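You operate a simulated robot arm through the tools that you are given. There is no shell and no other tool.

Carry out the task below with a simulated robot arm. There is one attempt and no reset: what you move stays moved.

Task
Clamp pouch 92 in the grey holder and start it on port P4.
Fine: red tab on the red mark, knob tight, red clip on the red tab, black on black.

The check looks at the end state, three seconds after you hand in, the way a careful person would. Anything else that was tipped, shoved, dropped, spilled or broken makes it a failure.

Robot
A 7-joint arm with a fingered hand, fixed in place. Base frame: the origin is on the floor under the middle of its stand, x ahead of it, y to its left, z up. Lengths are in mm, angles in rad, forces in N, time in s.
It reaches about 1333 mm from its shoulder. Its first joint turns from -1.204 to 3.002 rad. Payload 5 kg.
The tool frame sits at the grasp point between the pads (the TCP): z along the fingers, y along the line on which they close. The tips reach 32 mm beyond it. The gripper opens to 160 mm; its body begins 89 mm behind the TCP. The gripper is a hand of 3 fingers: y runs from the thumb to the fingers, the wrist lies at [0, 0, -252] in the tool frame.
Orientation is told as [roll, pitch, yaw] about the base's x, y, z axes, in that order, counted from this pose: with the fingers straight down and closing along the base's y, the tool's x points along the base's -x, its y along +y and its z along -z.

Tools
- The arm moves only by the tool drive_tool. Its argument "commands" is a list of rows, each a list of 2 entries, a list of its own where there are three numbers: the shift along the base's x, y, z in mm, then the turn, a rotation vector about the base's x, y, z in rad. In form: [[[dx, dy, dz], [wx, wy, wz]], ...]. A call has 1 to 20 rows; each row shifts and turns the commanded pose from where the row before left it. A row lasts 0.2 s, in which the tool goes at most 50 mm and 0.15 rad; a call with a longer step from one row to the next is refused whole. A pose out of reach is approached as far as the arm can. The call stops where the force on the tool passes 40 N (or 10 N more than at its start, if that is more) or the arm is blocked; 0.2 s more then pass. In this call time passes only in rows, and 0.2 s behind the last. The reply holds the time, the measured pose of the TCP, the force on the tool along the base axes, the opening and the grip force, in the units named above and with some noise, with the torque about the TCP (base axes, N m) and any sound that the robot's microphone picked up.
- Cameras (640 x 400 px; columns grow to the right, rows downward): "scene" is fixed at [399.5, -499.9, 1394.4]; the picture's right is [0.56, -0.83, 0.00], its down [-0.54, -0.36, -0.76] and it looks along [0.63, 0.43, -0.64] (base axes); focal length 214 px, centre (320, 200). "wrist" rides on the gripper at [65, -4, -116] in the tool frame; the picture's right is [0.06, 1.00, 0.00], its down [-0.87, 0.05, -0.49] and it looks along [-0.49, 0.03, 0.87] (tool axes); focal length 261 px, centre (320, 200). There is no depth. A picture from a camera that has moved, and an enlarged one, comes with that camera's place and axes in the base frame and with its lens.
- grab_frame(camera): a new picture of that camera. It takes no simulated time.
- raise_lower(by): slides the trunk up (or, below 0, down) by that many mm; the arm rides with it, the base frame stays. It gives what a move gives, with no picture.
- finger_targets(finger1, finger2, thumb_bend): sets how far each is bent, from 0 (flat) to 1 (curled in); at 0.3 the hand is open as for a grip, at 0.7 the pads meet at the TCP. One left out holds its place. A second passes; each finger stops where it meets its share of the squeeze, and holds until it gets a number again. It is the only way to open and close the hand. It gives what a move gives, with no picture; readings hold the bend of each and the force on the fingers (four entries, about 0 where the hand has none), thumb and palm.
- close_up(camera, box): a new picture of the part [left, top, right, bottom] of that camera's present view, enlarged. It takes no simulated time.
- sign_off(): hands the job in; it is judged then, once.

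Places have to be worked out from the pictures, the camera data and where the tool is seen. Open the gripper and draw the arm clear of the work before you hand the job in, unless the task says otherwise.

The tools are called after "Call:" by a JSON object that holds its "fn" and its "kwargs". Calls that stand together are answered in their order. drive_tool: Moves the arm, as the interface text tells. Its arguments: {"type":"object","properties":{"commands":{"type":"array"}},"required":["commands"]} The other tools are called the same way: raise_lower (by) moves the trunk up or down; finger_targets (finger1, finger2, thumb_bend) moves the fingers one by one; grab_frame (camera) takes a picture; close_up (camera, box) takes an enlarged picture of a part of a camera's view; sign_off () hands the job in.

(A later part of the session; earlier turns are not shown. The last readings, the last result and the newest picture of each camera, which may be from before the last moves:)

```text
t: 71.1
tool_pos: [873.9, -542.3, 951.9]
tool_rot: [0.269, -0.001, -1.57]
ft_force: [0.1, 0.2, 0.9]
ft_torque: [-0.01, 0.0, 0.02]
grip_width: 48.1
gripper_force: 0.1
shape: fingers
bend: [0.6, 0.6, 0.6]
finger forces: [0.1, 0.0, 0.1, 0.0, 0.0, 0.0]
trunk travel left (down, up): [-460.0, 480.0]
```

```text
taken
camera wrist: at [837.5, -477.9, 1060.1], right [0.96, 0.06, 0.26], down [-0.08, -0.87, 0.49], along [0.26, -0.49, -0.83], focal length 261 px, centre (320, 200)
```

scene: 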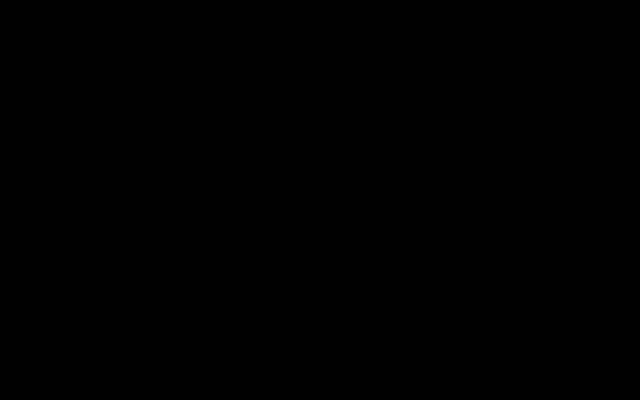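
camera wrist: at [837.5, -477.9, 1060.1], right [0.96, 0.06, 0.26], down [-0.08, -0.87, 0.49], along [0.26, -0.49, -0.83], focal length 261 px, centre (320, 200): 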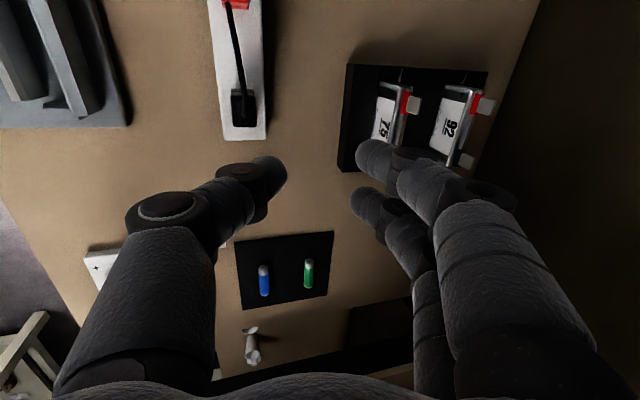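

The hand is now oriented with thumb in front and fingers behind, tilted 0.27 rad. I'll zoom in on the tray from this new side view to refine positions.

Call:
{"fn": "close_up", "kwargs": {"camera": "wrist", "box": [330, 50, 510, 190]}}

Call:
{"fn": "grab_frame", "kwargs": {"camera": "scene"}}

```text
2.86 times, centred on (420, 120) of wrist
camera zoom: at [837.5, -477.9, 1060.1], right [0.96, 0.06, 0.26], down [-0.08, -0.87, 0.49], along [0.26, -0.49, -0.83], focal length 745 px, centre (34, 429)
```

zoom: 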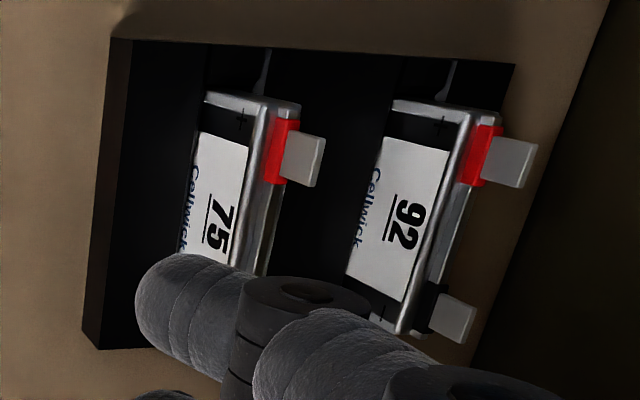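

```text
taken
```

scene: 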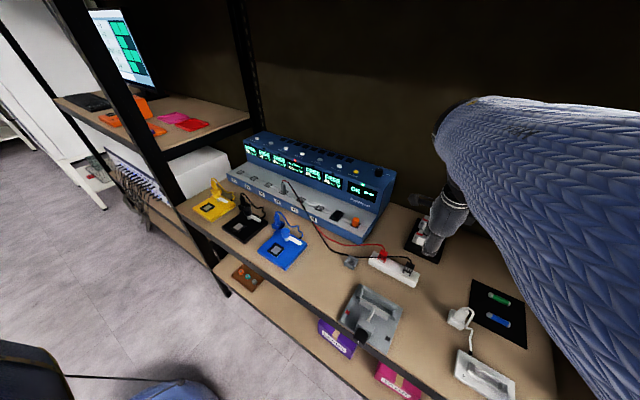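

From this side view pouch 92's body spans x≈1059–1076 (16 mm thick), and pouch 75's x≈981–995. The 0.27 tilt would bring the thumb's knuckle too near pouch 75, so I'll re-test the reach with less tilt in this new arm posture.

Call:
{"fn": "drive_tool", "kwargs": {"commands": [[[0, 0, 0], [0, 0.09, 0]], [[0, 0, 0], [0, 0.09, 0]], [[0, 0, 0], [0, 0.089, 0]], [[18, 0, 0], [0, 0, 0]], [[18, 0, 0], [0, 0, 0]], [[18, 0, 0], [0, 0, 0]], [[18, 0, 0], [0, 0, 0]]]}}

```text
t: 72.7
tool_pos: [940.1, -542.0, 948.3]
tool_rot: [0.006, 0.0, -1.569]
ft_force: [0.0, -0.4, 0.3]
ft_torque: [0.04, 0.01, -0.01]
grip_width: 48.0
gripper_force: 0.2
shape: fingers
bend: [0.6, 0.6, 0.6]
finger forces: [0.0, 0.0, 0.0, 0.1, 0.0, 0.0]
out of reach, approached as far as the arm can: row 7
trunk travel left (down, up): [-460.0, 480.0]
```

The vertical limit is the same, so the elbow is wound out to the right. I'll re-approach from the left so the arm takes a better posture: first retreat back and left at a safe height.

Call:
{"fn": "drive_tool", "kwargs": {"commands": [[[-22, 5, 6], [0, 0, 0]], [[-22, 5, 6], [0, 0, 0]], [[-22, 5, 6], [0, 0, 0]], [[-22, 5, 6], [0, 0, 0]], [[-22, 5, 6], [0, 0, 0]], [[-22, 5, 6], [0, 0, 0]], [[-22, 5, 6], [0, 0, 0]], [[-22, 5, 6], [0, 0, 0]], [[-22, 5, 6], [0, 0, 0]], [[-22, 5, 6], [0, 0, 0]], [[-22, 10, 4], [0, 0, 0]], [[-22, 10, 4], [0, 0, 0]], [[-22, 10, 4], [0, 0, 0]], [[-22, 10, 4], [0, 0, 0]], [[-22, 10, 4], [0, 0, 0]]]}}

```text
t: 75.9
tool_pos: [607.8, -441.7, 1029.7]
tool_rot: [-0.001, -0.002, -1.57]
ft_force: [-0.9, 1.1, 0.3]
ft_torque: [0.0, -0.03, -0.02]
grip_width: 48.0
gripper_force: 0.0
shape: fingers
bend: [0.6, 0.6, 0.6]
finger forces: [0.1, 0.0, 0.1, 0.1, 0.1, 0.0]
trunk travel left (down, up): [-460.0, 480.0]
```

Tracking well. Continue back and left, in front of the table.

Call:
{"fn": "drive_tool", "kwargs": {"commands": [[[-10, 22, 1], [0, 0, 0]], [[-10, 22, 1], [0, 0, 0]], [[-10, 22, 1], [0, 0, 0]], [[-10, 22, 1], [0, 0, 0]], [[-10, 22, 1], [0, 0, 0]], [[-10, 22, 1], [0, 0, 0]], [[-10, 22, 1], [0, 0, 0]], [[-10, 22, 1], [0, 0, 0]], [[-5, 22, 1], [0, 0, 0]], [[-5, 22, 1], [0, 0, 0]], [[-5, 22, 1], [0, 0, 0]], [[-5, 22, 1], [0, 0, 0]], [[-5, 22, 1], [0, 0, 0]], [[-5, 22, 1], [0, 0, 0]], [[-5, 22, 1], [0, 0, 0]]]}}

Call:
{"fn": "grab_frame", "kwargs": {"camera": "scene"}}

```text
t: 79.1
tool_pos: [518.3, -209.9, 1037.2]
tool_rot: [-0.008, -0.004, -1.556]
ft_force: [-0.3, 1.5, -0.5]
ft_torque: [-0.02, -0.04, 0.0]
grip_width: 47.8
gripper_force: 0.0
shape: fingers
bend: [0.6, 0.6, 0.6]
finger forces: [0.0, 0.0, 0.0, 0.1, 0.0, 0.1]
out of reach, approached as far as the arm can: row 11, 12, 13, 14, 15
trunk travel left (down, up): [-460.0, 480.0]
```

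```text
taken
```

scene: 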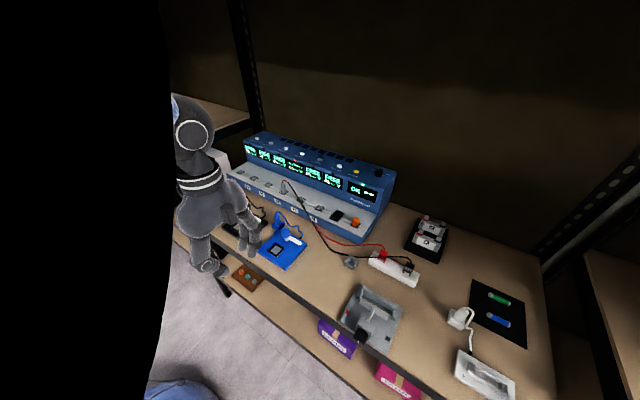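

It stops at y≈-210 with this yaw. I'll yaw the hand back to 0 (its natural orientation) and then continue.

Call:
{"fn": "drive_tool", "kwargs": {"commands": [[[0, -2, 0], [0, 0, 0.12]], [[0, -2, 0], [0, 0, 0.12]], [[0, 0, 0], [0, 0, 0.12]], [[0, 0, 0], [0, 0, 0.12]], [[0, 0, 0], [0, 0, 0.12]], [[0, 0, 0], [0, 0, 0.12]], [[0, 0, 0], [0, 0, 0.12]], [[0, 0, 0], [0, 0, 0.12]], [[0, 0, 0], [0, 0, 0.12]], [[0, 0, 0], [0, 0, 0.12]], [[0, 0, 0], [0, 0, 0.12]], [[0, 0, 0], [0, 0, 0.12]], [[0, 0, 0], [0, 0, 0.116]]]}}

```text
t: 81.9
tool_pos: [519.9, -213.6, 1036.2]
tool_rot: [-0.002, 0.0, -0.01]
ft_force: [0.1, 1.0, 0.5]
ft_torque: [0.03, 0.01, 0.02]
grip_width: 47.9
gripper_force: 0.1
shape: fingers
bend: [0.6, 0.6, 0.6]
finger forces: [0.0, 0.0, 0.0, 0.0, 0.0, 0.0]
trunk travel left (down, up): [-460.0, 480.0]
```

Yaw is back near 0. Now I move left and slightly forward over the front of the table.

Call:
{"fn": "drive_tool", "kwargs": {"commands": [[[0, 20, 1], [0, 0, 0]], [[0, 20, 1], [0, 0, 0]], [[0, 20, 1], [0, 0, 0]], [[0, 20, 1], [0, 0, 0]], [[0, 20, 1], [0, 0, 0]], [[0, 20, 1], [0, 0, 0]], [[0, 20, 1], [0, 0, 0]], [[0, 20, 1], [0, 0, 0]]]}}

Call:
{"fn": "grab_frame", "kwargs": {"camera": "scene"}}

```text
t: 83.7
tool_pos: [516.5, -76.9, 1046.1]
tool_rot: [0.005, -0.003, -0.012]
ft_force: [-0.5, 0.0, 0.6]
ft_torque: [-0.03, -0.01, 0.01]
grip_width: 47.9
gripper_force: 0.0
shape: fingers
bend: [0.6, 0.6, 0.6]
finger forces: [0.0, 0.1, 0.1, 0.0, 0.0, 0.1]
out of reach, approached as far as the arm can: row 7, 8
trunk travel left (down, up): [-460.0, 480.0]
```

```text
taken
```

scene: 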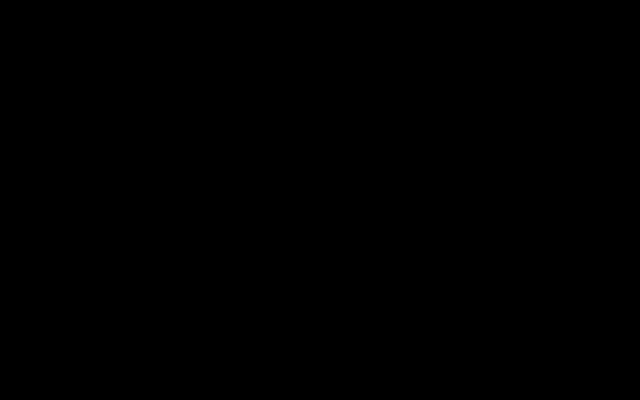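

I now understand the arm better: a human-like right arm with its shoulder near (0, -190, z≈1270 at this trunk height) and about 1060 mm to the wrist. A modest tilt (0.2 forward, 0.1 sideways) with an asymmetric finger closure will do. I'll return toward the tray.

Call:
{"fn": "drive_tool", "kwargs": {"commands": [[[8, -22, -1], [0, 0, 0]], [[8, -22, -1], [0, 0, 0]], [[8, -22, -1], [0, 0, 0]], [[8, -22, -1], [0, 0, 0]], [[8, -22, -1], [0, 0, 0]], [[8, -22, -1], [0, 0, 0]], [[8, -22, -1], [0, 0, 0]], [[8, -22, -1], [0, 0, 0]], [[8, -22, -1], [0, 0, 0]], [[8, -22, -1], [0, 0, 0]], [[8, -22, -1], [0, 0, 0]], [[8, -22, -1], [0, 0, 0]], [[8, -22, -1], [0, 0, 0]], [[8, -22, -1], [0, 0, 0]], [[8, -22, -1], [0, 0, 0]], [[8, -22, -1], [0, 0, 0]]]}}

Call:
{"fn": "drive_tool", "kwargs": {"commands": [[[19, -9, -6], [0, 0, -0.12]], [[19, -9, -6], [0, 0, -0.12]], [[19, -9, -6], [0, 0, -0.12]], [[19, -9, -6], [0, 0, -0.12]], [[19, -9, -6], [0, 0, -0.12]], [[19, -9, -6], [0, 0, -0.12]], [[19, -9, -6], [0, 0, -0.12]], [[19, -9, -6], [0, 0, -0.12]], [[19, -9, -6], [0, 0, -0.12]], [[19, -9, -6], [0, 0, -0.12]], [[19, -9, -6], [0, 0, -0.12]], [[19, -9, -6], [0, 0, -0.12]], [[0, 0, 0], [0, 0, -0.12]]]}}

```text
t: 87.1
tool_pos: [646.2, -429.9, 1026.2]
tool_rot: [0.001, 0.0, -0.012]
ft_force: [0.6, 0.3, -0.9]
ft_torque: [0.0, 0.01, -0.02]
grip_width: 48.1
gripper_force: 0.0
shape: fingers
bend: [0.6, 0.6, 0.6]
finger forces: [0.1, 0.1, 0.0, 0.0, 0.1, 0.0]
trunk travel left (down, up): [-460.0, 480.0]
```

```text
t: 89.9
tool_pos: [873.8, -537.9, 955.2]
tool_rot: [-0.001, 0.0, -1.573]
ft_force: [0.3, 0.7, -0.3]
ft_torque: [0.02, -0.01, 0.0]
grip_width: 47.8
gripper_force: 0.0
shape: fingers
bend: [0.6, 0.6, 0.6]
finger forces: [0.0, 0.0, 0.0, 0.0, 0.1, 0.0]
trunk travel left (down, up): [-460.0, 480.0]
```

Now add the tilt (0.2 forward, 0.1 sideways) and advance over pouch 92 at safe height.

Call:
{"fn": "drive_tool", "kwargs": {"commands": [[[0, 0, 0], [-0.05, -0.1, 0]], [[0, 0, 0], [-0.05, -0.1, 0]], [[18, 0, -2], [0, 0, 0]], [[18, 0, -2], [0, 0, 0]], [[18, 0, -3], [0, 0, 0]], [[18, 0, -3], [0, 0, 0]], [[18, 0, -3], [0, 0, 0]], [[18, 0, -3], [0, 0, 0]], [[18, 0, -3], [0, 0, 0]], [[18, 0, -3], [0, 0, 0]], [[18, 0, -3], [0, 0, 0]]]}}

Call:
{"fn": "grab_frame", "kwargs": {"camera": "wrist"}}

Call:
{"fn": "grab_frame", "kwargs": {"camera": "scene"}}

```text
t: 92.3
tool_pos: [1023.3, -538.8, 930.4]
tool_rot: [0.205, -0.099, -1.585]
ft_force: [0.7, -0.5, 0.4]
ft_torque: [0.02, 0.0, 0.0]
grip_width: 47.9
gripper_force: 0.1
shape: fingers
bend: [0.6, 0.6, 0.6]
finger forces: [0.0, 0.1, 0.1, 0.0, 0.1, 0.0]
out of reach, approached as far as the arm can: row 11
trunk travel left (down, up): [-460.0, 480.0]
```

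```text
taken
camera wrist: at [995.8, -463.1, 1033.6], right [0.98, 0.07, 0.2], down [-0.06, -0.82, 0.58], along [0.2, -0.57, -0.79], focal length 261 px, centre (320, 200)
```

wrist: 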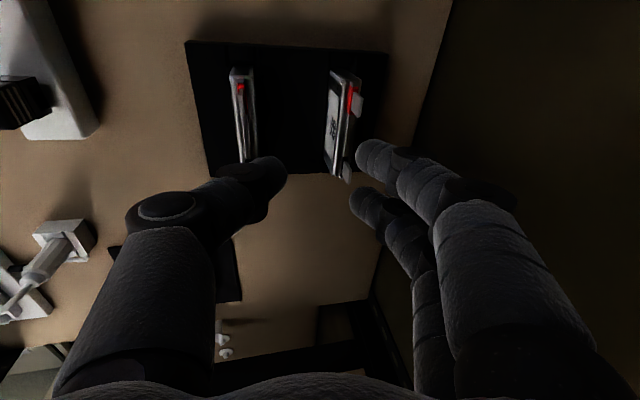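

```text
taken
```

scene: 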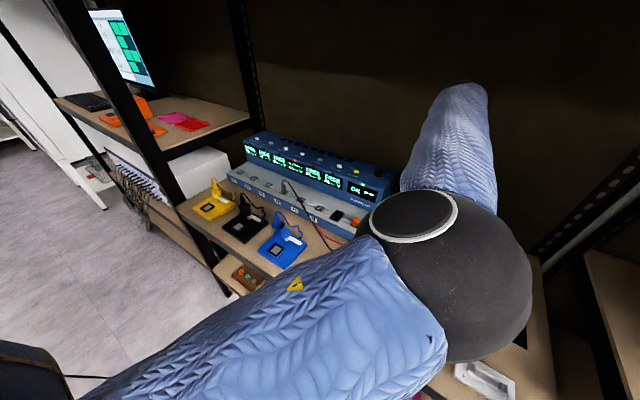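

The model fits what I see (upper arm ≈650 mm, forearm ≈430 mm). A face pinch here would bring the thumb knuckle into pouch 75, so I'll instead pinch pouch 92 by its two side edges (closing along y) with the hand tilted ~0.4 rad forward: 75 then sits untouched between the digits. I'll back off, undo the yaw, and set that tilt.

Call:
{"fn": "drive_tool", "kwargs": {"commands": [[[-18, 0, 2], [0, 0, 0]], [[-18, 0, 2], [0, 0, 0]], [[-18, 0, 2], [0, 0, 0]], [[-18, 0, 2], [0, 0, 0]], [[-18, 0, 2], [0, 0, 0]], [[-18, 0, 2], [0, 0, 0]], [[-18, 0, 2], [0.05, 0.1, 0]], [[-18, 0, 2], [0.05, 0.1, 0]], [[0, 0, 0], [0, 0, 0.13]], [[0, 0, 0], [0, 0, 0.13]], [[0, 0, 0], [0, 0, 0.13]], [[0, 0, 0], [0, 0, 0.13]], [[0, 0, 0], [0, 0, 0.13]], [[0, 0, 0], [0, 0, 0.13]]]}}

Call:
{"fn": "drive_tool", "kwargs": {"commands": [[[0, 0, 0], [0, 0, 0.13]], [[0, 0, 0], [0, 0, 0.13]], [[0, 0, 0], [0, 0, 0.13]], [[0, 0, 0], [0, 0, 0.13]], [[0, 0, 0], [0, 0, 0.13]], [[0, 0, 0], [0, 0, 0.13]], [[0, 0, 0], [0, -0.1, 0]], [[0, 0, 0], [0, -0.1, 0]], [[0, 0, 0], [0, -0.1, 0]], [[0, 0, 0], [0, -0.1, 0]]]}}

```text
t: 95.3
tool_pos: [880.5, -537.7, 944.3]
tool_rot: [-0.001, 0.001, -0.79]
ft_force: [-1.0, -0.6, -0.8]
ft_torque: [0.04, 0.01, 0.0]
grip_width: 48.1
gripper_force: 0.1
shape: fingers
bend: [0.6, 0.6, 0.6]
finger forces: [0.0, 0.0, 0.0, 0.0, 0.0, 0.1]
trunk travel left (down, up): [-460.0, 480.0]
```

```text
t: 97.5
tool_pos: [880.1, -537.9, 945.7]
tool_rot: [0.006, -0.402, -0.014]
ft_force: [0.3, 1.0, 1.2]
ft_torque: [0.02, 0.02, -0.03]
grip_width: 47.9
gripper_force: 0.1
shape: fingers
bend: [0.6, 0.6, 0.6]
finger forces: [0.0, 0.0, 0.0, 0.0, 0.0, 0.0]
trunk travel left (down, up): [-460.0, 480.0]
```

Now I'll raise the hand 40 mm, lower the trunk 80 mm, and set the digits: finger1 out of the way at 0.3, finger2 and thumb at 0.45, then look which finger is which.

Call:
{"fn": "drive_tool", "kwargs": {"commands": [[[0, 0, 20], [0, 0, 0]], [[0, 0, 20], [0, 0, 0]]]}}

Call:
{"fn": "raise_lower", "kwargs": {"by": -80}}

Call:
{"fn": "finger_targets", "kwargs": {"finger1": 0.3, "finger2": 0.45, "thumb_bend": 0.45}}

Call:
{"fn": "grab_frame", "kwargs": {"camera": "wrist"}}

```text
t: 98.1
tool_pos: [879.8, -536.9, 986.6]
tool_rot: [0.004, -0.402, -0.014]
ft_force: [0.0, -0.5, 0.5]
ft_torque: [0.0, -0.03, -0.04]
grip_width: 48.1
gripper_force: 0.1
shape: fingers
bend: [0.6, 0.6, 0.6]
finger forces: [0.0, 0.0, 0.1, 0.0, 0.0, 0.0]
trunk travel left (down, up): [-460.0, 480.0]
```

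```text
t: 99.3
tool_pos: [879.9, -538.9, 906.8]
tool_rot: [0.004, -0.399, -0.014]
ft_force: [0.2, 0.7, -0.2]
ft_torque: [-0.01, 0.02, -0.03]
grip_width: 47.5
gripper_force: 0.0
shape: fingers
bend: [0.6, 0.6, 0.6]
finger forces: [0.0, 0.0, 0.1, 0.1, 0.0, 0.1]
trunk travel left (down, up): [-380.0, 560.0]
```

```text
t: 100.3
tool_pos: [879.4, -536.8, 904.9]
tool_rot: [0.004, -0.4, -0.014]
ft_force: [-1.0, -0.1, 0.4]
ft_torque: [0.01, 0.02, -0.01]
grip_width: 137.4
gripper_force: 0.0
shape: fingers
bend: [0.3, 0.45, 0.45]
finger forces: [0.1, 0.0, 0.1, 0.0, 0.1, 0.0]
trunk travel left (down, up): [-380.0, 560.0]
```

```text
taken
camera wrist: at [773.1, -542.2, 984.4], right [-0.05, 1.0, -0.02], down [0.61, 0.04, 0.79], along [0.79, 0.02, -0.61], focal length 261 px, centre (320, 200)
```

wrist: 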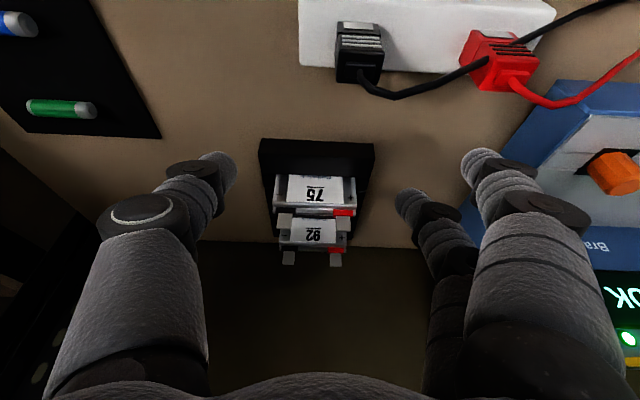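

finger1 is the one on the tool's +x side; finger2 the other. I'll pinch with finger2 and thumb, yawing 0.15 and rolling -0.07 so both contact points face each other level across the pouch. Now I apply that orientation and advance over pouch 92 at z≈905.

Call:
{"fn": "finger_targets", "kwargs": {"finger1": 0.2, "finger2": 0.45, "thumb_bend": 0.45}}

Call:
{"fn": "drive_tool", "kwargs": {"commands": [[[0, 0, 0], [0, 0, 0.077]], [[0, 0, 0], [0, 0, 0.077]], [[0, 0, 0], [-0.07, 0, 0]], [[18, -0.5, 0], [0, 0, 0]], [[18, -0.5, 0], [0, 0, 0]], [[18, -0.5, 0], [0, 0, 0]], [[18, -0.5, 0], [0, 0, 0]], [[18, -0.5, 0], [0, 0, 0]], [[18, -0.5, 0], [0, 0, 0]], [[18, -0.5, 0], [0, 0, 0]], [[18, -0.5, 0], [0, 0, 0]], [[14, -0.5, 0], [0, 0, 0]], [[14, -0.5, 0], [0, 0, 0]]]}}

Call:
{"fn": "grab_frame", "kwargs": {"camera": "wrist"}}

Call:
{"fn": "grab_frame", "kwargs": {"camera": "scene"}}

```text
t: 101.3
tool_pos: [879.4, -537.7, 905.2]
tool_rot: [0.006, -0.4, -0.014]
ft_force: [-0.4, 0.1, 0.0]
ft_torque: [-0.01, 0.0, 0.02]
grip_width: 150.5
gripper_force: 0.1
shape: fingers
bend: [0.2, 0.45, 0.45]
finger forces: [0.0, 0.0, 0.0, 0.0, 0.1, 0.1]
trunk travel left (down, up): [-380.0, 560.0]
```

```text
t: 104.1
tool_pos: [1052.2, -543.3, 904.7]
tool_rot: [-0.071, -0.39, 0.168]
ft_force: [-0.1, 0.1, -0.8]
ft_torque: [0.01, -0.01, 0.02]
grip_width: 150.7
gripper_force: 0.0
shape: fingers
bend: [0.2, 0.45, 0.45]
finger forces: [0.1, 0.0, 0.0, 0.0, 0.0, 0.0]
trunk travel left (down, up): [-380.0, 560.0]
```

```text
taken
camera wrist: at [947.2, -558.3, 984.7], right [-0.2, 0.98, -0.09], down [0.6, 0.19, 0.78], along [0.78, 0.1, -0.62], focal length 261 px, centre (320, 200)
```

wrist: 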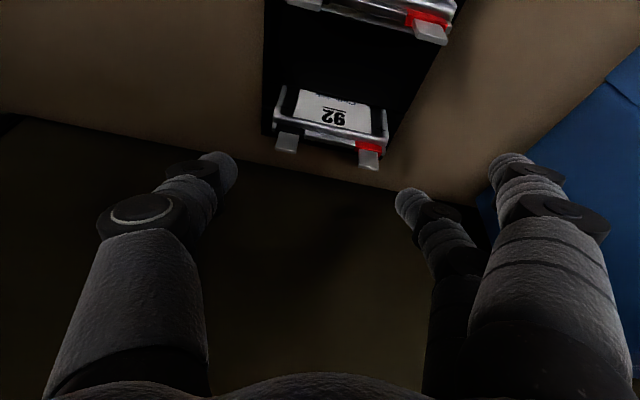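

```text
taken
```

scene: 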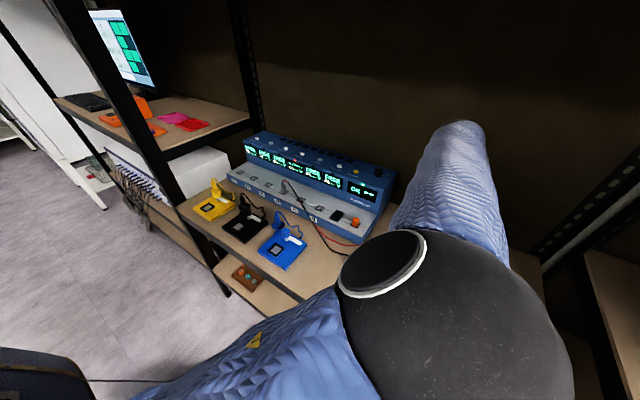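

Position reached with no limit. I'll zoom on pouch 92 from here to refine its position before descending.

Call:
{"fn": "close_up", "kwargs": {"camera": "wrist", "box": [240, 60, 420, 190]}}

```text
3.08 times, centred on (330, 125) of wrist
camera zoom: at [947.2, -558.3, 984.7], right [-0.2, 0.98, -0.09], down [0.6, 0.19, 0.78], along [0.78, 0.1, -0.62], focal length 802 px, centre (289, 431)
```

zoom: 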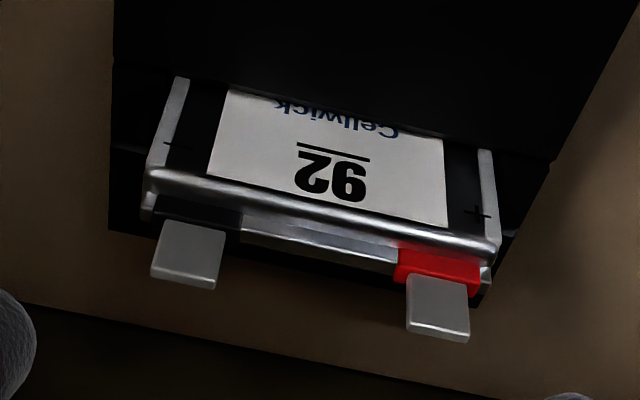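

Refined: pouch 92's centre is (1066.5, -541.2), top rim z≈830. I'll correct by (-1.5, +1) and descend to TCP z≈840 so the tips straddle the side edges just above the tray walls.

Call:
{"fn": "drive_tool", "kwargs": {"commands": [[[-1.5, 1, -10], [0, 0, 0]], [[0, 0, -11], [0, 0, 0]], [[0, 0, -11], [0, 0, 0]], [[0, 0, -11], [0, 0, 0]], [[0, 0, -11], [0, 0, 0]]]}}

Call:
{"fn": "grab_frame", "kwargs": {"camera": "wrist"}}

```text
t: 105.3
tool_pos: [1051.4, -541.9, 850.0]
tool_rot: [-0.069, -0.39, 0.167]
ft_force: [-0.3, 0.1, 0.1]
ft_torque: [0.0, 0.02, -0.03]
grip_width: 150.8
gripper_force: 0.0
shape: fingers
bend: [0.2, 0.45, 0.45]
finger forces: [0.1, 0.0, 0.1, 0.0, 0.0, 0.1]
trunk travel left (down, up): [-380.0, 560.0]
```

```text
taken
camera wrist: at [945.9, -557.1, 931.3], right [-0.2, 0.98, -0.09], down [0.6, 0.19, 0.78], along [0.78, 0.1, -0.62], focal length 261 px, centre (320, 200)
```

wrist: 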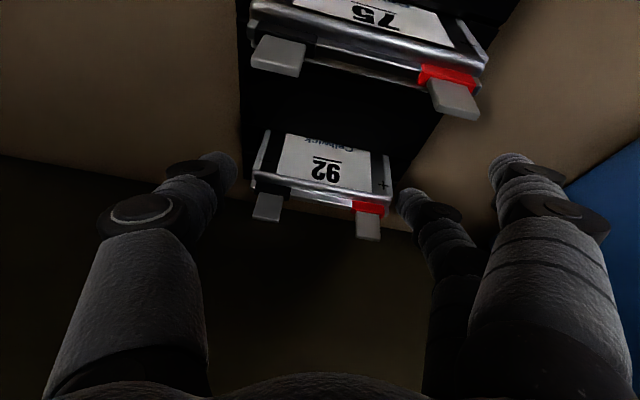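

At z=850 everything is clear. I'll zoom to check the digit tips relative to the pouch's edges before the last 10 mm.

Call:
{"fn": "close_up", "kwargs": {"camera": "wrist", "box": [190, 110, 450, 260]}}

```text
2.46 times, centred on (320, 185) of wrist
camera zoom: at [945.9, -557.1, 931.3], right [-0.2, 0.98, -0.09], down [0.6, 0.19, 0.78], along [0.78, 0.1, -0.62], focal length 642 px, centre (320, 237)
```

zoom: 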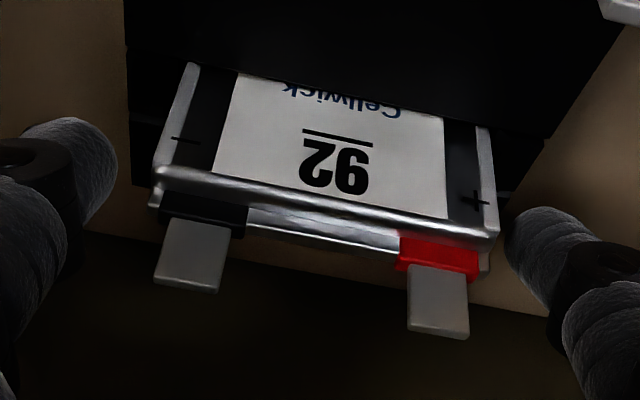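

The tips straddle the edges well. I lower the final 10 mm, then close finger2 and thumb gradually.

Call:
{"fn": "drive_tool", "kwargs": {"commands": [[[-1, 0, -5], [0, 0, 0]], [[0, 0, -5], [0, 0, 0]]]}}

Call:
{"fn": "finger_targets", "kwargs": {"finger2": 0.49, "thumb_bend": 0.49}}

Call:
{"fn": "close_up", "kwargs": {"camera": "wrist", "box": [190, 110, 450, 260]}}

```text
t: 105.9
tool_pos: [1049.7, -542.0, 840.4]
tool_rot: [-0.068, -0.389, 0.168]
ft_force: [-0.4, -0.3, -0.3]
ft_torque: [-0.03, 0.01, 0.0]
grip_width: 150.5
gripper_force: 0.1
shape: fingers
bend: [0.2, 0.45, 0.45]
finger forces: [0.1, 0.0, 0.1, 0.0, 0.0, 0.0]
trunk travel left (down, up): [-380.0, 560.0]
```

```text
t: 106.9
tool_pos: [1049.6, -541.5, 841.5]
tool_rot: [-0.07, -0.39, 0.168]
ft_force: [-0.2, 0.0, 0.0]
ft_torque: [0.0, 0.01, 0.01]
grip_width: 142.8
gripper_force: 0.1
shape: fingers
bend: [0.2, 0.49, 0.49]
finger forces: [0.0, 0.1, 0.1, 0.0, 0.0, 0.0]
trunk travel left (down, up): [-380.0, 560.0]
```

```text
2.46 times, centred on (320, 185) of wrist
camera zoom: at [944.6, -556.9, 921.4], right [-0.2, 0.98, -0.09], down [0.6, 0.19, 0.78], along [0.78, 0.1, -0.62], focal length 642 px, centre (320, 237)
```

zoom: 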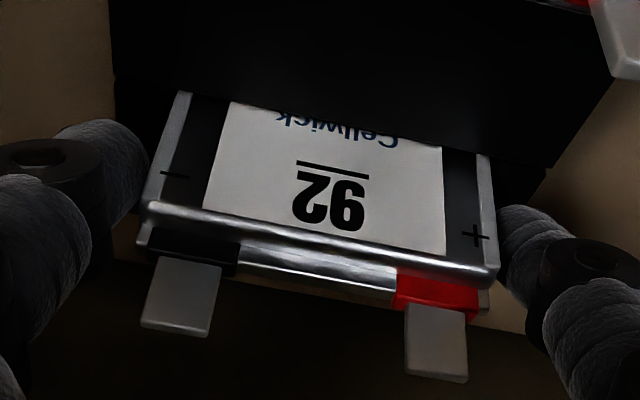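

Both tips are about to touch the edges. I close further in small steps and watch the forces.

Call:
{"fn": "finger_targets", "kwargs": {"finger2": 0.53, "thumb_bend": 0.53}}

Call:
{"fn": "close_up", "kwargs": {"camera": "wrist", "box": [190, 110, 450, 260]}}

```text
t: 107.9
tool_pos: [1049.8, -542.4, 841.1]
tool_rot: [-0.07, -0.388, 0.169]
ft_force: [0.3, -0.4, -0.3]
ft_torque: [-0.02, -0.01, 0.03]
grip_width: 139.9
gripper_force: 4.1
shape: fingers
bend: [0.2, 0.5, 0.52]
finger forces: [0.0, 3.7, 0.0, 0.0, 4.1, 0.0]
trunk travel left (down, up): [-380.0, 560.0]
```

```text
2.46 times, centred on (320, 185) of wrist
camera zoom: at [944.6, -556.9, 921.4], right [-0.2, 0.98, -0.09], down [0.6, 0.19, 0.78], along [0.78, 0.1, -0.62], focal length 642 px, centre (320, 237)
```

zoom: 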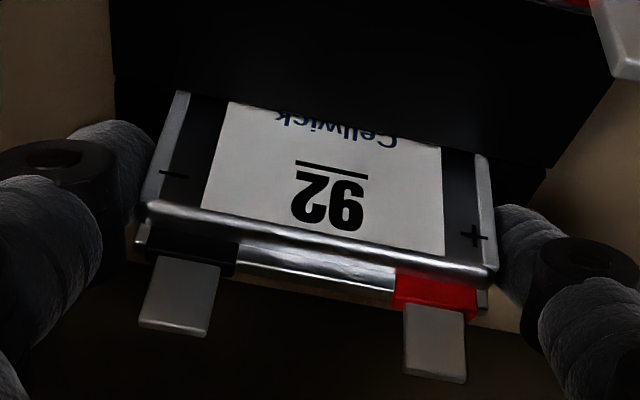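

Contact on both sides (≈4 N each). I'll command a bit tighter to firm the pinch.

Call:
{"fn": "finger_targets", "kwargs": {"finger2": 0.58, "thumb_bend": 0.6}}

```text
t: 108.9
tool_pos: [1049.6, -542.9, 841.6]
tool_rot: [-0.071, -0.39, 0.168]
ft_force: [0.6, -5.2, 1.0]
ft_torque: [-0.1, -0.06, -0.08]
grip_width: 136.1
gripper_force: 10.7
shape: fingers
bend: [0.2, 0.49, 0.56]
finger forces: [0.0, 8.7, 0.0, 0.0, 13.8, 0.0]
trunk travel left (down, up): [-380.0, 560.0]
```

The thumb pushes a bit harder than finger2 (5 N going into the tray). I'll balance by easing the thumb slightly.

Call:
{"fn": "finger_targets", "kwargs": {"finger2": 0.6, "thumb_bend": 0.57}}

```text
t: 109.9
tool_pos: [1048.6, -541.9, 840.9]
tool_rot: [-0.07, -0.389, 0.168]
ft_force: [-0.2, -0.6, -0.4]
ft_torque: [-0.06, 0.0, -0.04]
grip_width: 138.8
gripper_force: 9.7
shape: fingers
bend: [0.2, 0.5, 0.53]
finger forces: [0.1, 9.7, 0.0, 0.0, 9.5, 0.0]
trunk travel left (down, up): [-380.0, 560.0]
```

Balanced at about 9.6 N each. Now I lift slowly and check that the pouch comes along.

Call:
{"fn": "drive_tool", "kwargs": {"commands": [[[0, 0, 4], [0, 0, 0]], [[0, 0, 6], [0, 0, 0]], [[0, 0, 6], [0, 0, 0]], [[0, 0, 6], [0, 0, 0]]]}}

Call:
{"fn": "grab_frame", "kwargs": {"camera": "wrist"}}

```text
t: 110.9
tool_pos: [1049.3, -543.2, 863.9]
tool_rot: [-0.068, -0.389, 0.169]
ft_force: [-0.4, 1.0, -1.9]
ft_torque: [0.03, 0.01, -0.02]
grip_width: 138.9
gripper_force: 9.3
shape: fingers
bend: [0.2, 0.5, 0.53]
finger forces: [0.0, 9.7, 0.0, 0.0, 9.5, 0.1]
trunk travel left (down, up): [-380.0, 560.0]
```

```text
taken
camera wrist: at [944.4, -556.8, 943.5], right [-0.2, 0.98, -0.09], down [0.6, 0.19, 0.78], along [0.78, 0.1, -0.62], focal length 261 px, centre (320, 200)
```

wrist: 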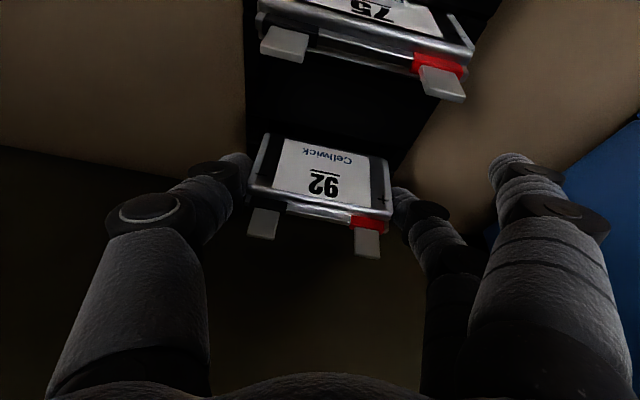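

The pouch is coming up with the hand. I lift further to clear pouch 75's tabs.

Call:
{"fn": "drive_tool", "kwargs": {"commands": [[[0, 0, 10], [0, 0, 0]], [[0, 0, 12], [0, 0, 0]], [[0, 0, 12], [0, 0, 0]], [[0, 0, 12], [0, 0, 0]], [[0, 0, 12], [0, 0, 0]], [[0, 0, 12], [0, 0, 0]], [[0, 0, 10], [0, 0, 0]]]}}

Call:
{"fn": "grab_frame", "kwargs": {"camera": "wrist"}}

```text
t: 112.5
tool_pos: [1050.9, -543.1, 942.5]
tool_rot: [-0.071, -0.389, 0.169]
ft_force: [0.2, 0.1, -1.9]
ft_torque: [-0.01, -0.03, -0.02]
grip_width: 139.1
gripper_force: 10.1
shape: fingers
bend: [0.2, 0.5, 0.53]
finger forces: [0.0, 9.7, 0.0, 0.0, 9.6, 0.1]
trunk travel left (down, up): [-380.0, 560.0]
```

```text
taken
camera wrist: at [944.6, -556.8, 1023.5], right [-0.2, 0.98, -0.09], down [0.6, 0.19, 0.78], along [0.78, 0.1, -0.62], focal length 261 px, centre (320, 200)
```

wrist: 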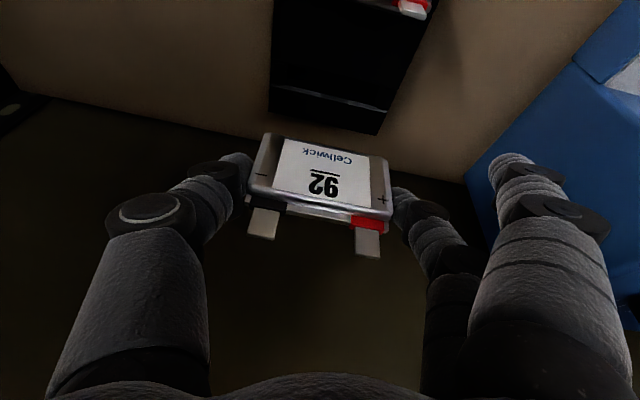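

Pouch 92 is held firmly and stays fixed relative to the hand. I carry it slowly back toward the grey holder at this height.

Call:
{"fn": "drive_tool", "kwargs": {"commands": [[[-10, 1, 0], [0, 0, 0]], [[-15, 2, 0], [0, 0, 0]], [[-16, 3, 0], [0, 0, 0]], [[-16, 3, 0], [0, 0, 0]], [[-16, 3, 0], [0, 0, 0]], [[-16, 3, 0], [0, 0, 0]], [[-16, 3, 0], [0, 0, 0]], [[-16, 3, 0], [0, 0, 0]], [[-16, 3, 0], [0, 0, 0]], [[-16, 3, 0], [0, 0, 0]], [[-16, 3, 0], [0, 0, 0]], [[-16, 3, 0], [0, 0, 0]], [[-12, 2, 0], [0, 0, 0]]]}}

Call:
{"fn": "drive_tool", "kwargs": {"commands": [[[-10, 2, 0], [0, 0, 0]], [[-15, 3, 0], [0, 0, 0]], [[-16, 3, 0], [0, 0, 0]], [[-16, 3, 0], [0, 0, 0]], [[-16, 3, 0], [0, 0, 0]], [[-16, 3, 0], [0, 0, 0]], [[-16, 3, 0], [0, 0, 0]], [[-16, 3, 0], [0, 0, 0]], [[-16, 2, 0], [0, 0, 0]], [[-16, 2, 0], [0, 0, 0]], [[-12, 1, 0], [0, 0, 0]]]}}

Call:
{"fn": "grab_frame", "kwargs": {"camera": "wrist"}}

Call:
{"fn": "grab_frame", "kwargs": {"camera": "scene"}}

```text
t: 115.3
tool_pos: [850.8, -506.2, 943.7]
tool_rot: [-0.069, -0.389, 0.168]
ft_force: [-0.6, 0.2, -1.1]
ft_torque: [0.02, -0.01, -0.02]
grip_width: 139.1
gripper_force: 9.5
shape: fingers
bend: [0.2, 0.5, 0.53]
finger forces: [0.0, 9.6, 0.1, 0.0, 9.6, 0.0]
trunk travel left (down, up): [-380.0, 560.0]
```

```text
t: 117.7
tool_pos: [687.2, -479.7, 944.1]
tool_rot: [-0.069, -0.389, 0.169]
ft_force: [0.5, 0.0, -0.1]
ft_torque: [-0.03, 0.01, 0.01]
grip_width: 139.0
gripper_force: 9.5
shape: fingers
bend: [0.2, 0.5, 0.53]
finger forces: [0.0, 9.5, 0.0, 0.0, 9.5, 0.1]
trunk travel left (down, up): [-380.0, 560.0]
```

```text
taken
camera wrist: at [582.6, -493.9, 1023.8], right [-0.2, 0.98, -0.09], down [0.6, 0.19, 0.78], along [0.78, 0.1, -0.62], focal length 261 px, centre (320, 200)
```

wrist: 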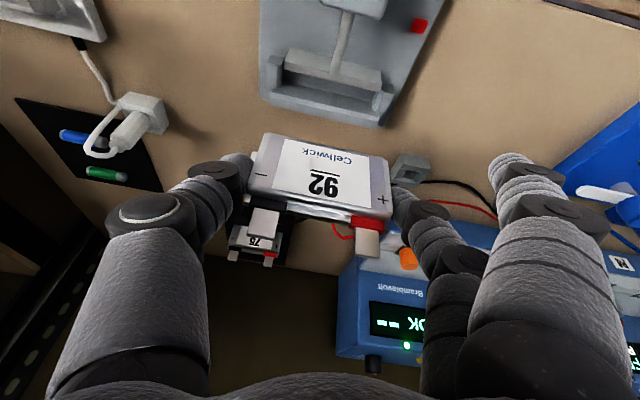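

```text
taken
```

scene: 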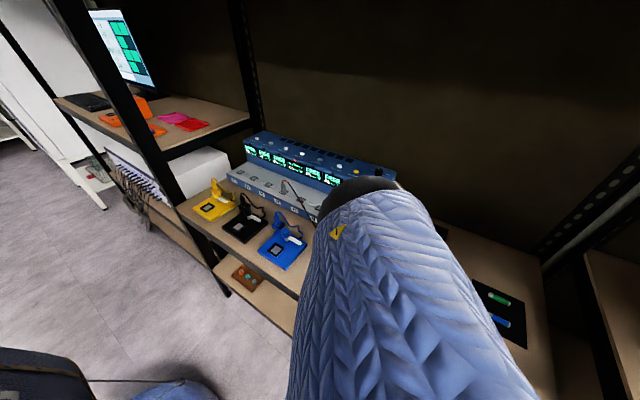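

The pouch is above the holder area. I'll zoom on the holder and on the held pouch to align them accurately.

Call:
{"fn": "close_up", "kwargs": {"camera": "wrist", "box": [240, 0, 460, 135]}}

Call:
{"fn": "close_up", "kwargs": {"camera": "wrist", "box": [210, 120, 430, 270]}}

```text
2.91 times, centred on (350, 68) of wrist
camera zoom: at [582.6, -493.9, 1023.8], right [-0.2, 0.98, -0.09], down [0.6, 0.19, 0.78], along [0.78, 0.1, -0.62], focal length 758 px, centre (233, 586)
```

zoom: 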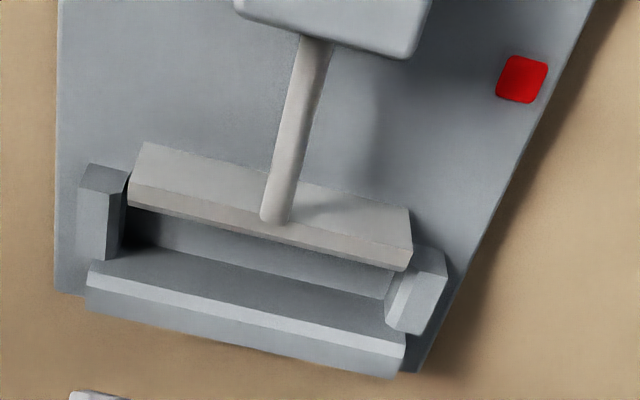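

```text
2.67 times, centred on (320, 195) of wrist
camera zoom: at [582.6, -493.9, 1023.8], right [-0.2, 0.98, -0.09], down [0.6, 0.19, 0.78], along [0.78, 0.1, -0.62], focal length 695 px, centre (320, 213)
```

zoom: 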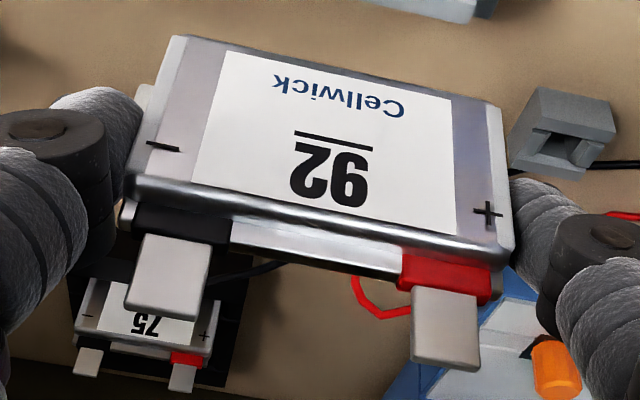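

The pouch body is about 46 mm tall and hangs upright; its centre is ~1.7 mm to +y of the TCP. Slot: x≈691–712, y centre ≈-481.3, rails' tops ≈ 812. I'll shift to TCP (683.5, -483) and descend to about 10 mm above the rails, then check alignment.

Call:
{"fn": "drive_tool", "kwargs": {"commands": [[[-3.5, -3, -8], [0, 0, 0]], [[0, 0, -11], [0, 0, 0]], [[0, 0, -11], [0, 0, 0]], [[0, 0, -11], [0, 0, 0]], [[0, 0, -11], [0, 0, 0]], [[0, 0, -10], [0, 0, 0]]]}}

Call:
{"fn": "close_up", "kwargs": {"camera": "wrist", "box": [200, 40, 440, 240]}}

Call:
{"fn": "grab_frame", "kwargs": {"camera": "scene"}}

```text
t: 119.1
tool_pos: [682.6, -481.2, 880.1]
tool_rot: [-0.069, -0.388, 0.168]
ft_force: [-0.8, 0.3, -1.0]
ft_torque: [0.01, 0.04, 0.02]
grip_width: 138.8
gripper_force: 9.3
shape: fingers
bend: [0.2, 0.5, 0.53]
finger forces: [0.0, 9.6, 0.0, 0.0, 9.6, 0.0]
trunk travel left (down, up): [-380.0, 560.0]
```

```text
2.00 times, centred on (320, 140) of wrist
camera zoom: at [578.4, -496.4, 961.2], right [-0.2, 0.98, -0.09], down [0.6, 0.19, 0.78], along [0.78, 0.1, -0.62], focal length 521 px, centre (320, 320)
```

zoom: 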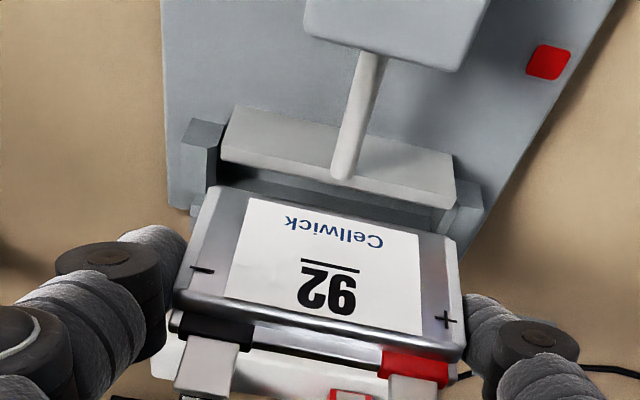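

```text
taken
```

scene: 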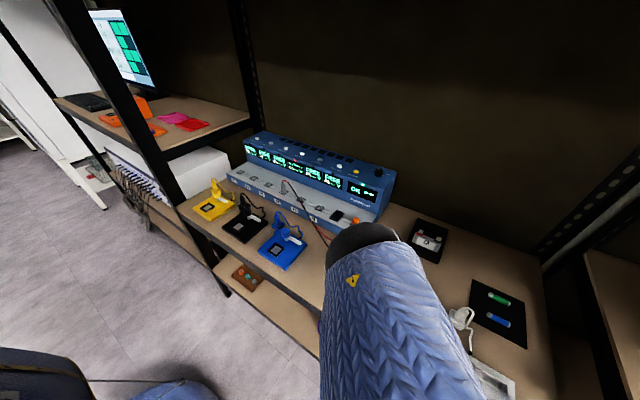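

The pouch's bottom front edge is at x≈694 with the jaw's inner edge at ≈692, and centred within ~1 mm in y. I shift y by -1 and lower gently in small steps.

Call:
{"fn": "drive_tool", "kwargs": {"commands": [[[-0.5, -1, -3], [0, 0, 0]], [[0, 0, -3], [0, 0, 0]], [[0, 0, -3], [0, 0, 0]], [[0, 0, -3], [0, 0, 0]]]}}

Call:
{"fn": "close_up", "kwargs": {"camera": "wrist", "box": [200, 40, 440, 240]}}

```text
t: 120.1
tool_pos: [683.0, -482.6, 869.0]
tool_rot: [-0.068, -0.389, 0.168]
ft_force: [-0.2, 0.1, -2.3]
ft_torque: [0.01, -0.02, 0.01]
grip_width: 139.3
gripper_force: 9.7
shape: fingers
bend: [0.2, 0.5, 0.53]
finger forces: [0.0, 9.6, 0.1, 0.1, 9.4, 0.0]
trunk travel left (down, up): [-380.0, 560.0]
```

```text
2.00 times, centred on (320, 140) of wrist
camera zoom: at [578.2, -497.3, 949.5], right [-0.2, 0.98, -0.09], down [0.6, 0.19, 0.78], along [0.78, 0.1, -0.62], focal length 521 px, centre (320, 320)
```

zoom: 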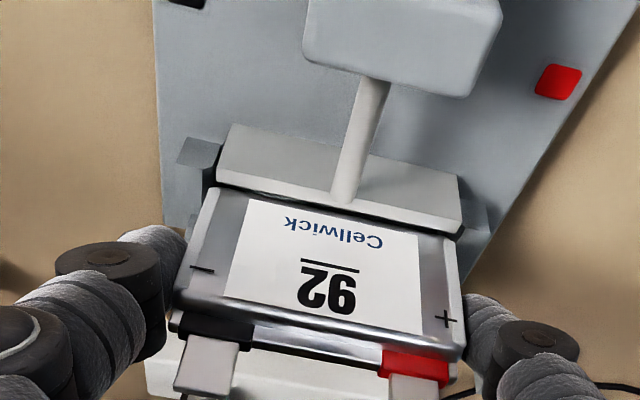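

It is entering the slot with no contact force. Continuing down in small steps.

Call:
{"fn": "drive_tool", "kwargs": {"commands": [[[0, 0, -3], [0, 0, 0]], [[0, 0, -3], [0, 0, 0]]]}}

Call:
{"fn": "drive_tool", "kwargs": {"commands": [[[0, 0, -3], [0, 0, 0]], [[0, 0, -2], [0, 0, 0]]]}}

Call:
{"fn": "close_up", "kwargs": {"camera": "wrist", "box": [200, 40, 440, 240]}}

```text
t: 120.7
tool_pos: [682.1, -483.2, 863.6]
tool_rot: [-0.07, -0.388, 0.169]
ft_force: [0.9, 0.5, -1.3]
ft_torque: [-0.01, -0.01, 0.04]
grip_width: 139.0
gripper_force: 9.4
shape: fingers
bend: [0.2, 0.5, 0.53]
finger forces: [0.0, 9.6, 0.0, 0.1, 9.4, 0.0]
trunk travel left (down, up): [-380.0, 560.0]
```

```text
t: 121.3
tool_pos: [681.7, -483.1, 858.0]
tool_rot: [-0.068, -0.389, 0.169]
ft_force: [1.0, 0.3, -1.0]
ft_torque: [-0.02, -0.03, 0.06]
grip_width: 139.0
gripper_force: 9.7
shape: fingers
bend: [0.2, 0.5, 0.53]
finger forces: [0.1, 9.5, 0.1, 0.1, 9.5, 0.0]
trunk travel left (down, up): [-380.0, 560.0]
```

```text
2.00 times, centred on (320, 140) of wrist
camera zoom: at [578.2, -497.7, 938.5], right [-0.2, 0.98, -0.09], down [0.6, 0.19, 0.78], along [0.78, 0.1, -0.62], focal length 521 px, centre (320, 320)
```

zoom: 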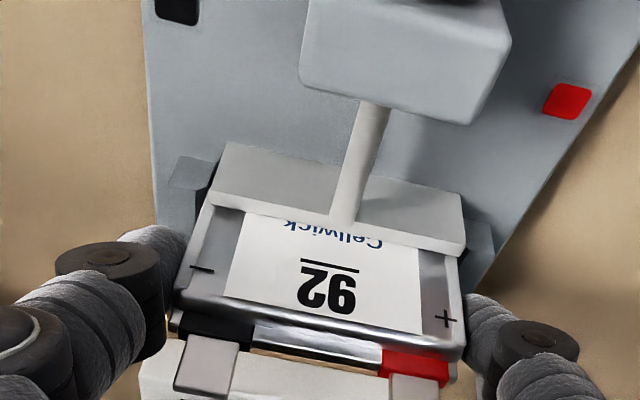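

Inserting smoothly. Continue downward until it touches the floor of the slot.

Call:
{"fn": "drive_tool", "kwargs": {"commands": [[[0, 0, -2], [0, 0, 0]], [[0, 0, -2], [0, 0, 0]]]}}

Call:
{"fn": "drive_tool", "kwargs": {"commands": [[[0, 0, -2], [0, 0, 0]]]}}

Call:
{"fn": "close_up", "kwargs": {"camera": "wrist", "box": [200, 40, 440, 240]}}

```text
t: 121.9
tool_pos: [681.7, -482.6, 854.9]
tool_rot: [-0.071, -0.39, 0.169]
ft_force: [0.4, -0.5, -0.8]
ft_torque: [-0.01, -0.01, 0.04]
grip_width: 139.0
gripper_force: 9.5
shape: fingers
bend: [0.2, 0.5, 0.53]
finger forces: [0.1, 9.5, 0.1, 0.1, 9.6, 0.1]
trunk travel left (down, up): [-380.0, 560.0]
```

```text
t: 122.3
tool_pos: [683.1, -483.0, 851.9]
tool_rot: [-0.072, -0.391, 0.17]
ft_force: [1.5, -0.1, -2.6]
ft_torque: [0.02, -0.02, 0.05]
grip_width: 138.9
gripper_force: 9.6
shape: fingers
bend: [0.2, 0.5, 0.53]
finger forces: [0.1, 9.6, 0.0, 0.2, 9.5, 0.0]
trunk travel left (down, up): [-380.0, 560.0]
```

```text
2.00 times, centred on (320, 140) of wrist
camera zoom: at [578.2, -497.6, 932.7], right [-0.2, 0.98, -0.09], down [0.6, 0.19, 0.78], along [0.78, 0.1, -0.62], focal length 521 px, centre (320, 320)
```

zoom: 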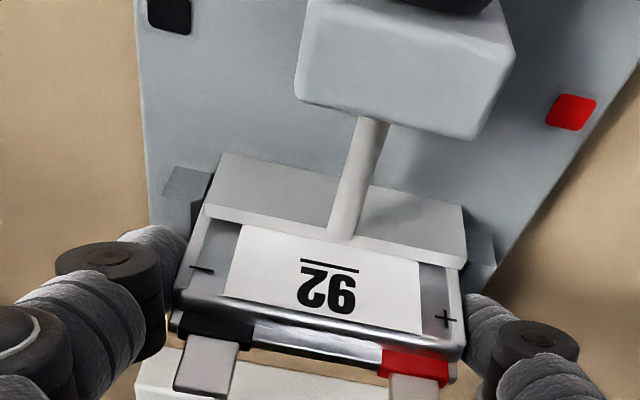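

No floor contact yet. Continue with 1–2 mm steps.

Call:
{"fn": "drive_tool", "kwargs": {"commands": [[[0, 0, -1.5], [0, 0, 0]], [[0, 0, -1.5], [0, 0, 0]]]}}

Call:
{"fn": "drive_tool", "kwargs": {"commands": [[[0, 0, -1.5], [0, 0, 0]], [[0, 0, -1.5], [0, 0, 0]]]}}

```text
t: 122.9
tool_pos: [683.3, -481.8, 850.2]
tool_rot: [-0.069, -0.389, 0.17]
ft_force: [1.2, 0.1, -0.5]
ft_torque: [-0.02, -0.04, 0.07]
grip_width: 138.9
gripper_force: 9.4
shape: fingers
bend: [0.2, 0.5, 0.53]
finger forces: [0.0, 9.5, 0.0, 0.0, 9.6, 0.0]
trunk travel left (down, up): [-380.0, 560.0]
```

```text
t: 123.5
tool_pos: [683.6, -483.5, 846.8]
tool_rot: [-0.071, -0.391, 0.168]
ft_force: [2.5, 0.4, 3.0]
ft_torque: [-0.09, -0.06, 0.04]
grip_width: 139.2
gripper_force: 9.7
shape: fingers
bend: [0.2, 0.51, 0.53]
finger forces: [0.1, 9.5, 0.0, 0.0, 9.5, 0.0]
trunk travel left (down, up): [-380.0, 560.0]
```

Light floor contact now (fz turned to +3 N). I check the picture before releasing.

Call:
{"fn": "close_up", "kwargs": {"camera": "wrist", "box": [200, 40, 440, 240]}}

Call:
{"fn": "drive_tool", "kwargs": {"commands": [[[0, 0, -1], [0, 0, 0]]]}}

```text
2.00 times, centred on (320, 140) of wrist
camera zoom: at [578.3, -497.5, 927.0], right [-0.2, 0.98, -0.09], down [0.6, 0.19, 0.78], along [0.78, 0.1, -0.62], focal length 521 px, centre (320, 320)
```

zoom: 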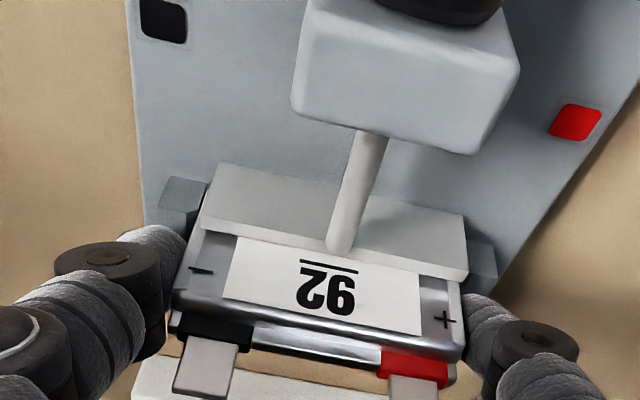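

```text
t: 123.9
tool_pos: [682.0, -482.9, 847.2]
tool_rot: [-0.068, -0.391, 0.17]
ft_force: [3.7, 0.6, 7.4]
ft_torque: [-0.09, -0.18, 0.07]
grip_width: 139.6
gripper_force: 9.3
shape: fingers
bend: [0.2, 0.51, 0.53]
finger forces: [0.0, 10.1, 0.0, 0.1, 9.7, 0.0]
trunk travel left (down, up): [-380.0, 560.0]
```

The pouch is seated (7 N on the floor). I release by opening finger2 and thumb together.

Call:
{"fn": "finger_targets", "kwargs": {"finger2": 0.44, "thumb_bend": 0.44}}

Call:
{"fn": "close_up", "kwargs": {"camera": "wrist", "box": [200, 40, 440, 240]}}

```text
t: 124.9
tool_pos: [682.9, -483.1, 845.0]
tool_rot: [-0.069, -0.389, 0.171]
ft_force: [-0.4, -0.6, -0.9]
ft_torque: [0.0, 0.0, 0.02]
grip_width: 152.6
gripper_force: 0.0
shape: fingers
bend: [0.2, 0.44, 0.44]
finger forces: [0.1, 0.0, 0.0, 0.0, 0.0, 0.0]
trunk travel left (down, up): [-380.0, 560.0]
```

```text
2.00 times, centred on (320, 140) of wrist
camera zoom: at [578.3, -497.7, 925.5], right [-0.2, 0.98, -0.09], down [0.6, 0.19, 0.78], along [0.78, 0.1, -0.62], focal length 521 px, centre (320, 320)
```

zoom: 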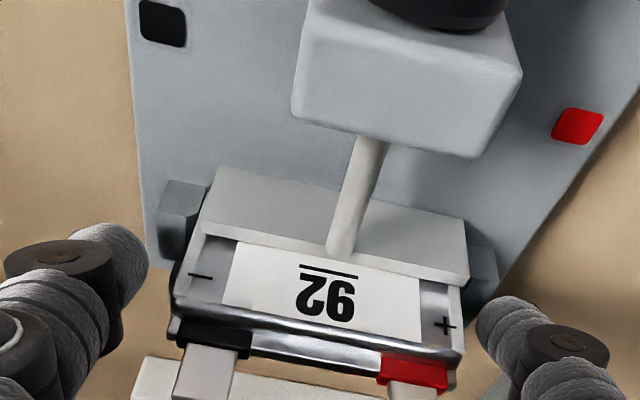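

Released; the pouch stands in the slot with its red tab on the red-mark side. I raise the hand straight up and back to inspect.

Call:
{"fn": "drive_tool", "kwargs": {"commands": [[[0, 0, 8], [0, 0, 0]], [[0, 0, 12], [0, 0, 0]], [[0, 0, 15], [0, 0, 0]], [[0, 0, 15], [0, 0, 0]], [[0, 0, 15], [0, 0, 0]], [[0, 0, 15], [0, 0, 0]], [[0, 0, 15], [0, 0, 0]], [[-15, 0, 15], [0, 0, 0]], [[-15, 0, 10], [0, 0, 0]], [[-15, 0, 5], [0, 0, 0]]]}}

Call:
{"fn": "grab_frame", "kwargs": {"camera": "wrist"}}

Call:
{"fn": "grab_frame", "kwargs": {"camera": "scene"}}

```text
t: 127.1
tool_pos: [637.8, -481.7, 971.4]
tool_rot: [-0.068, -0.391, 0.169]
ft_force: [-0.6, -0.4, -0.6]
ft_torque: [0.01, 0.0, -0.04]
grip_width: 152.7
gripper_force: 0.0
shape: fingers
bend: [0.2, 0.44, 0.44]
finger forces: [0.1, 0.1, 0.0, 0.0, 0.0, 0.0]
trunk travel left (down, up): [-380.0, 560.0]
```

```text
taken
camera wrist: at [533.0, -497.4, 1050.9], right [-0.2, 0.98, -0.09], down [0.59, 0.19, 0.78], along [0.78, 0.1, -0.62], focal length 261 px, centre (320, 200)
```

wrist: 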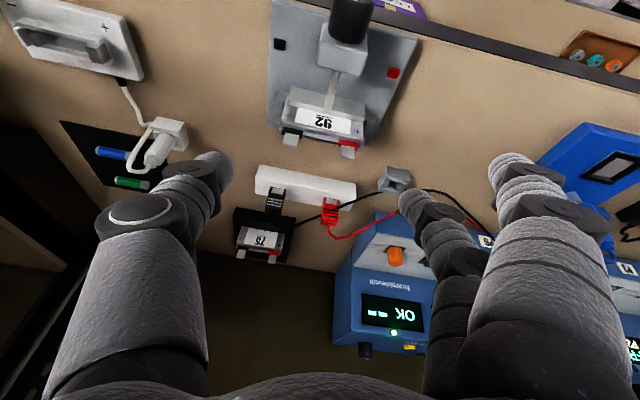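

```text
taken
```

scene: 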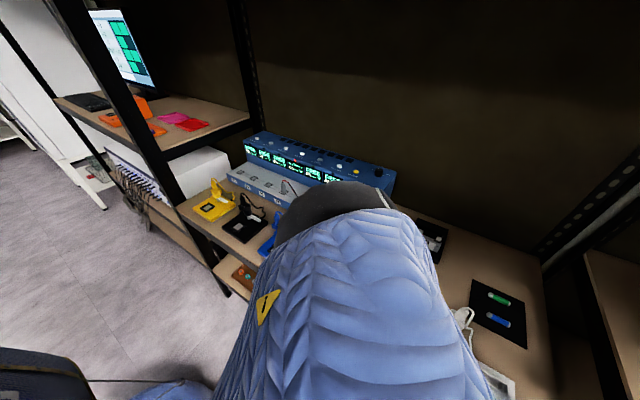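

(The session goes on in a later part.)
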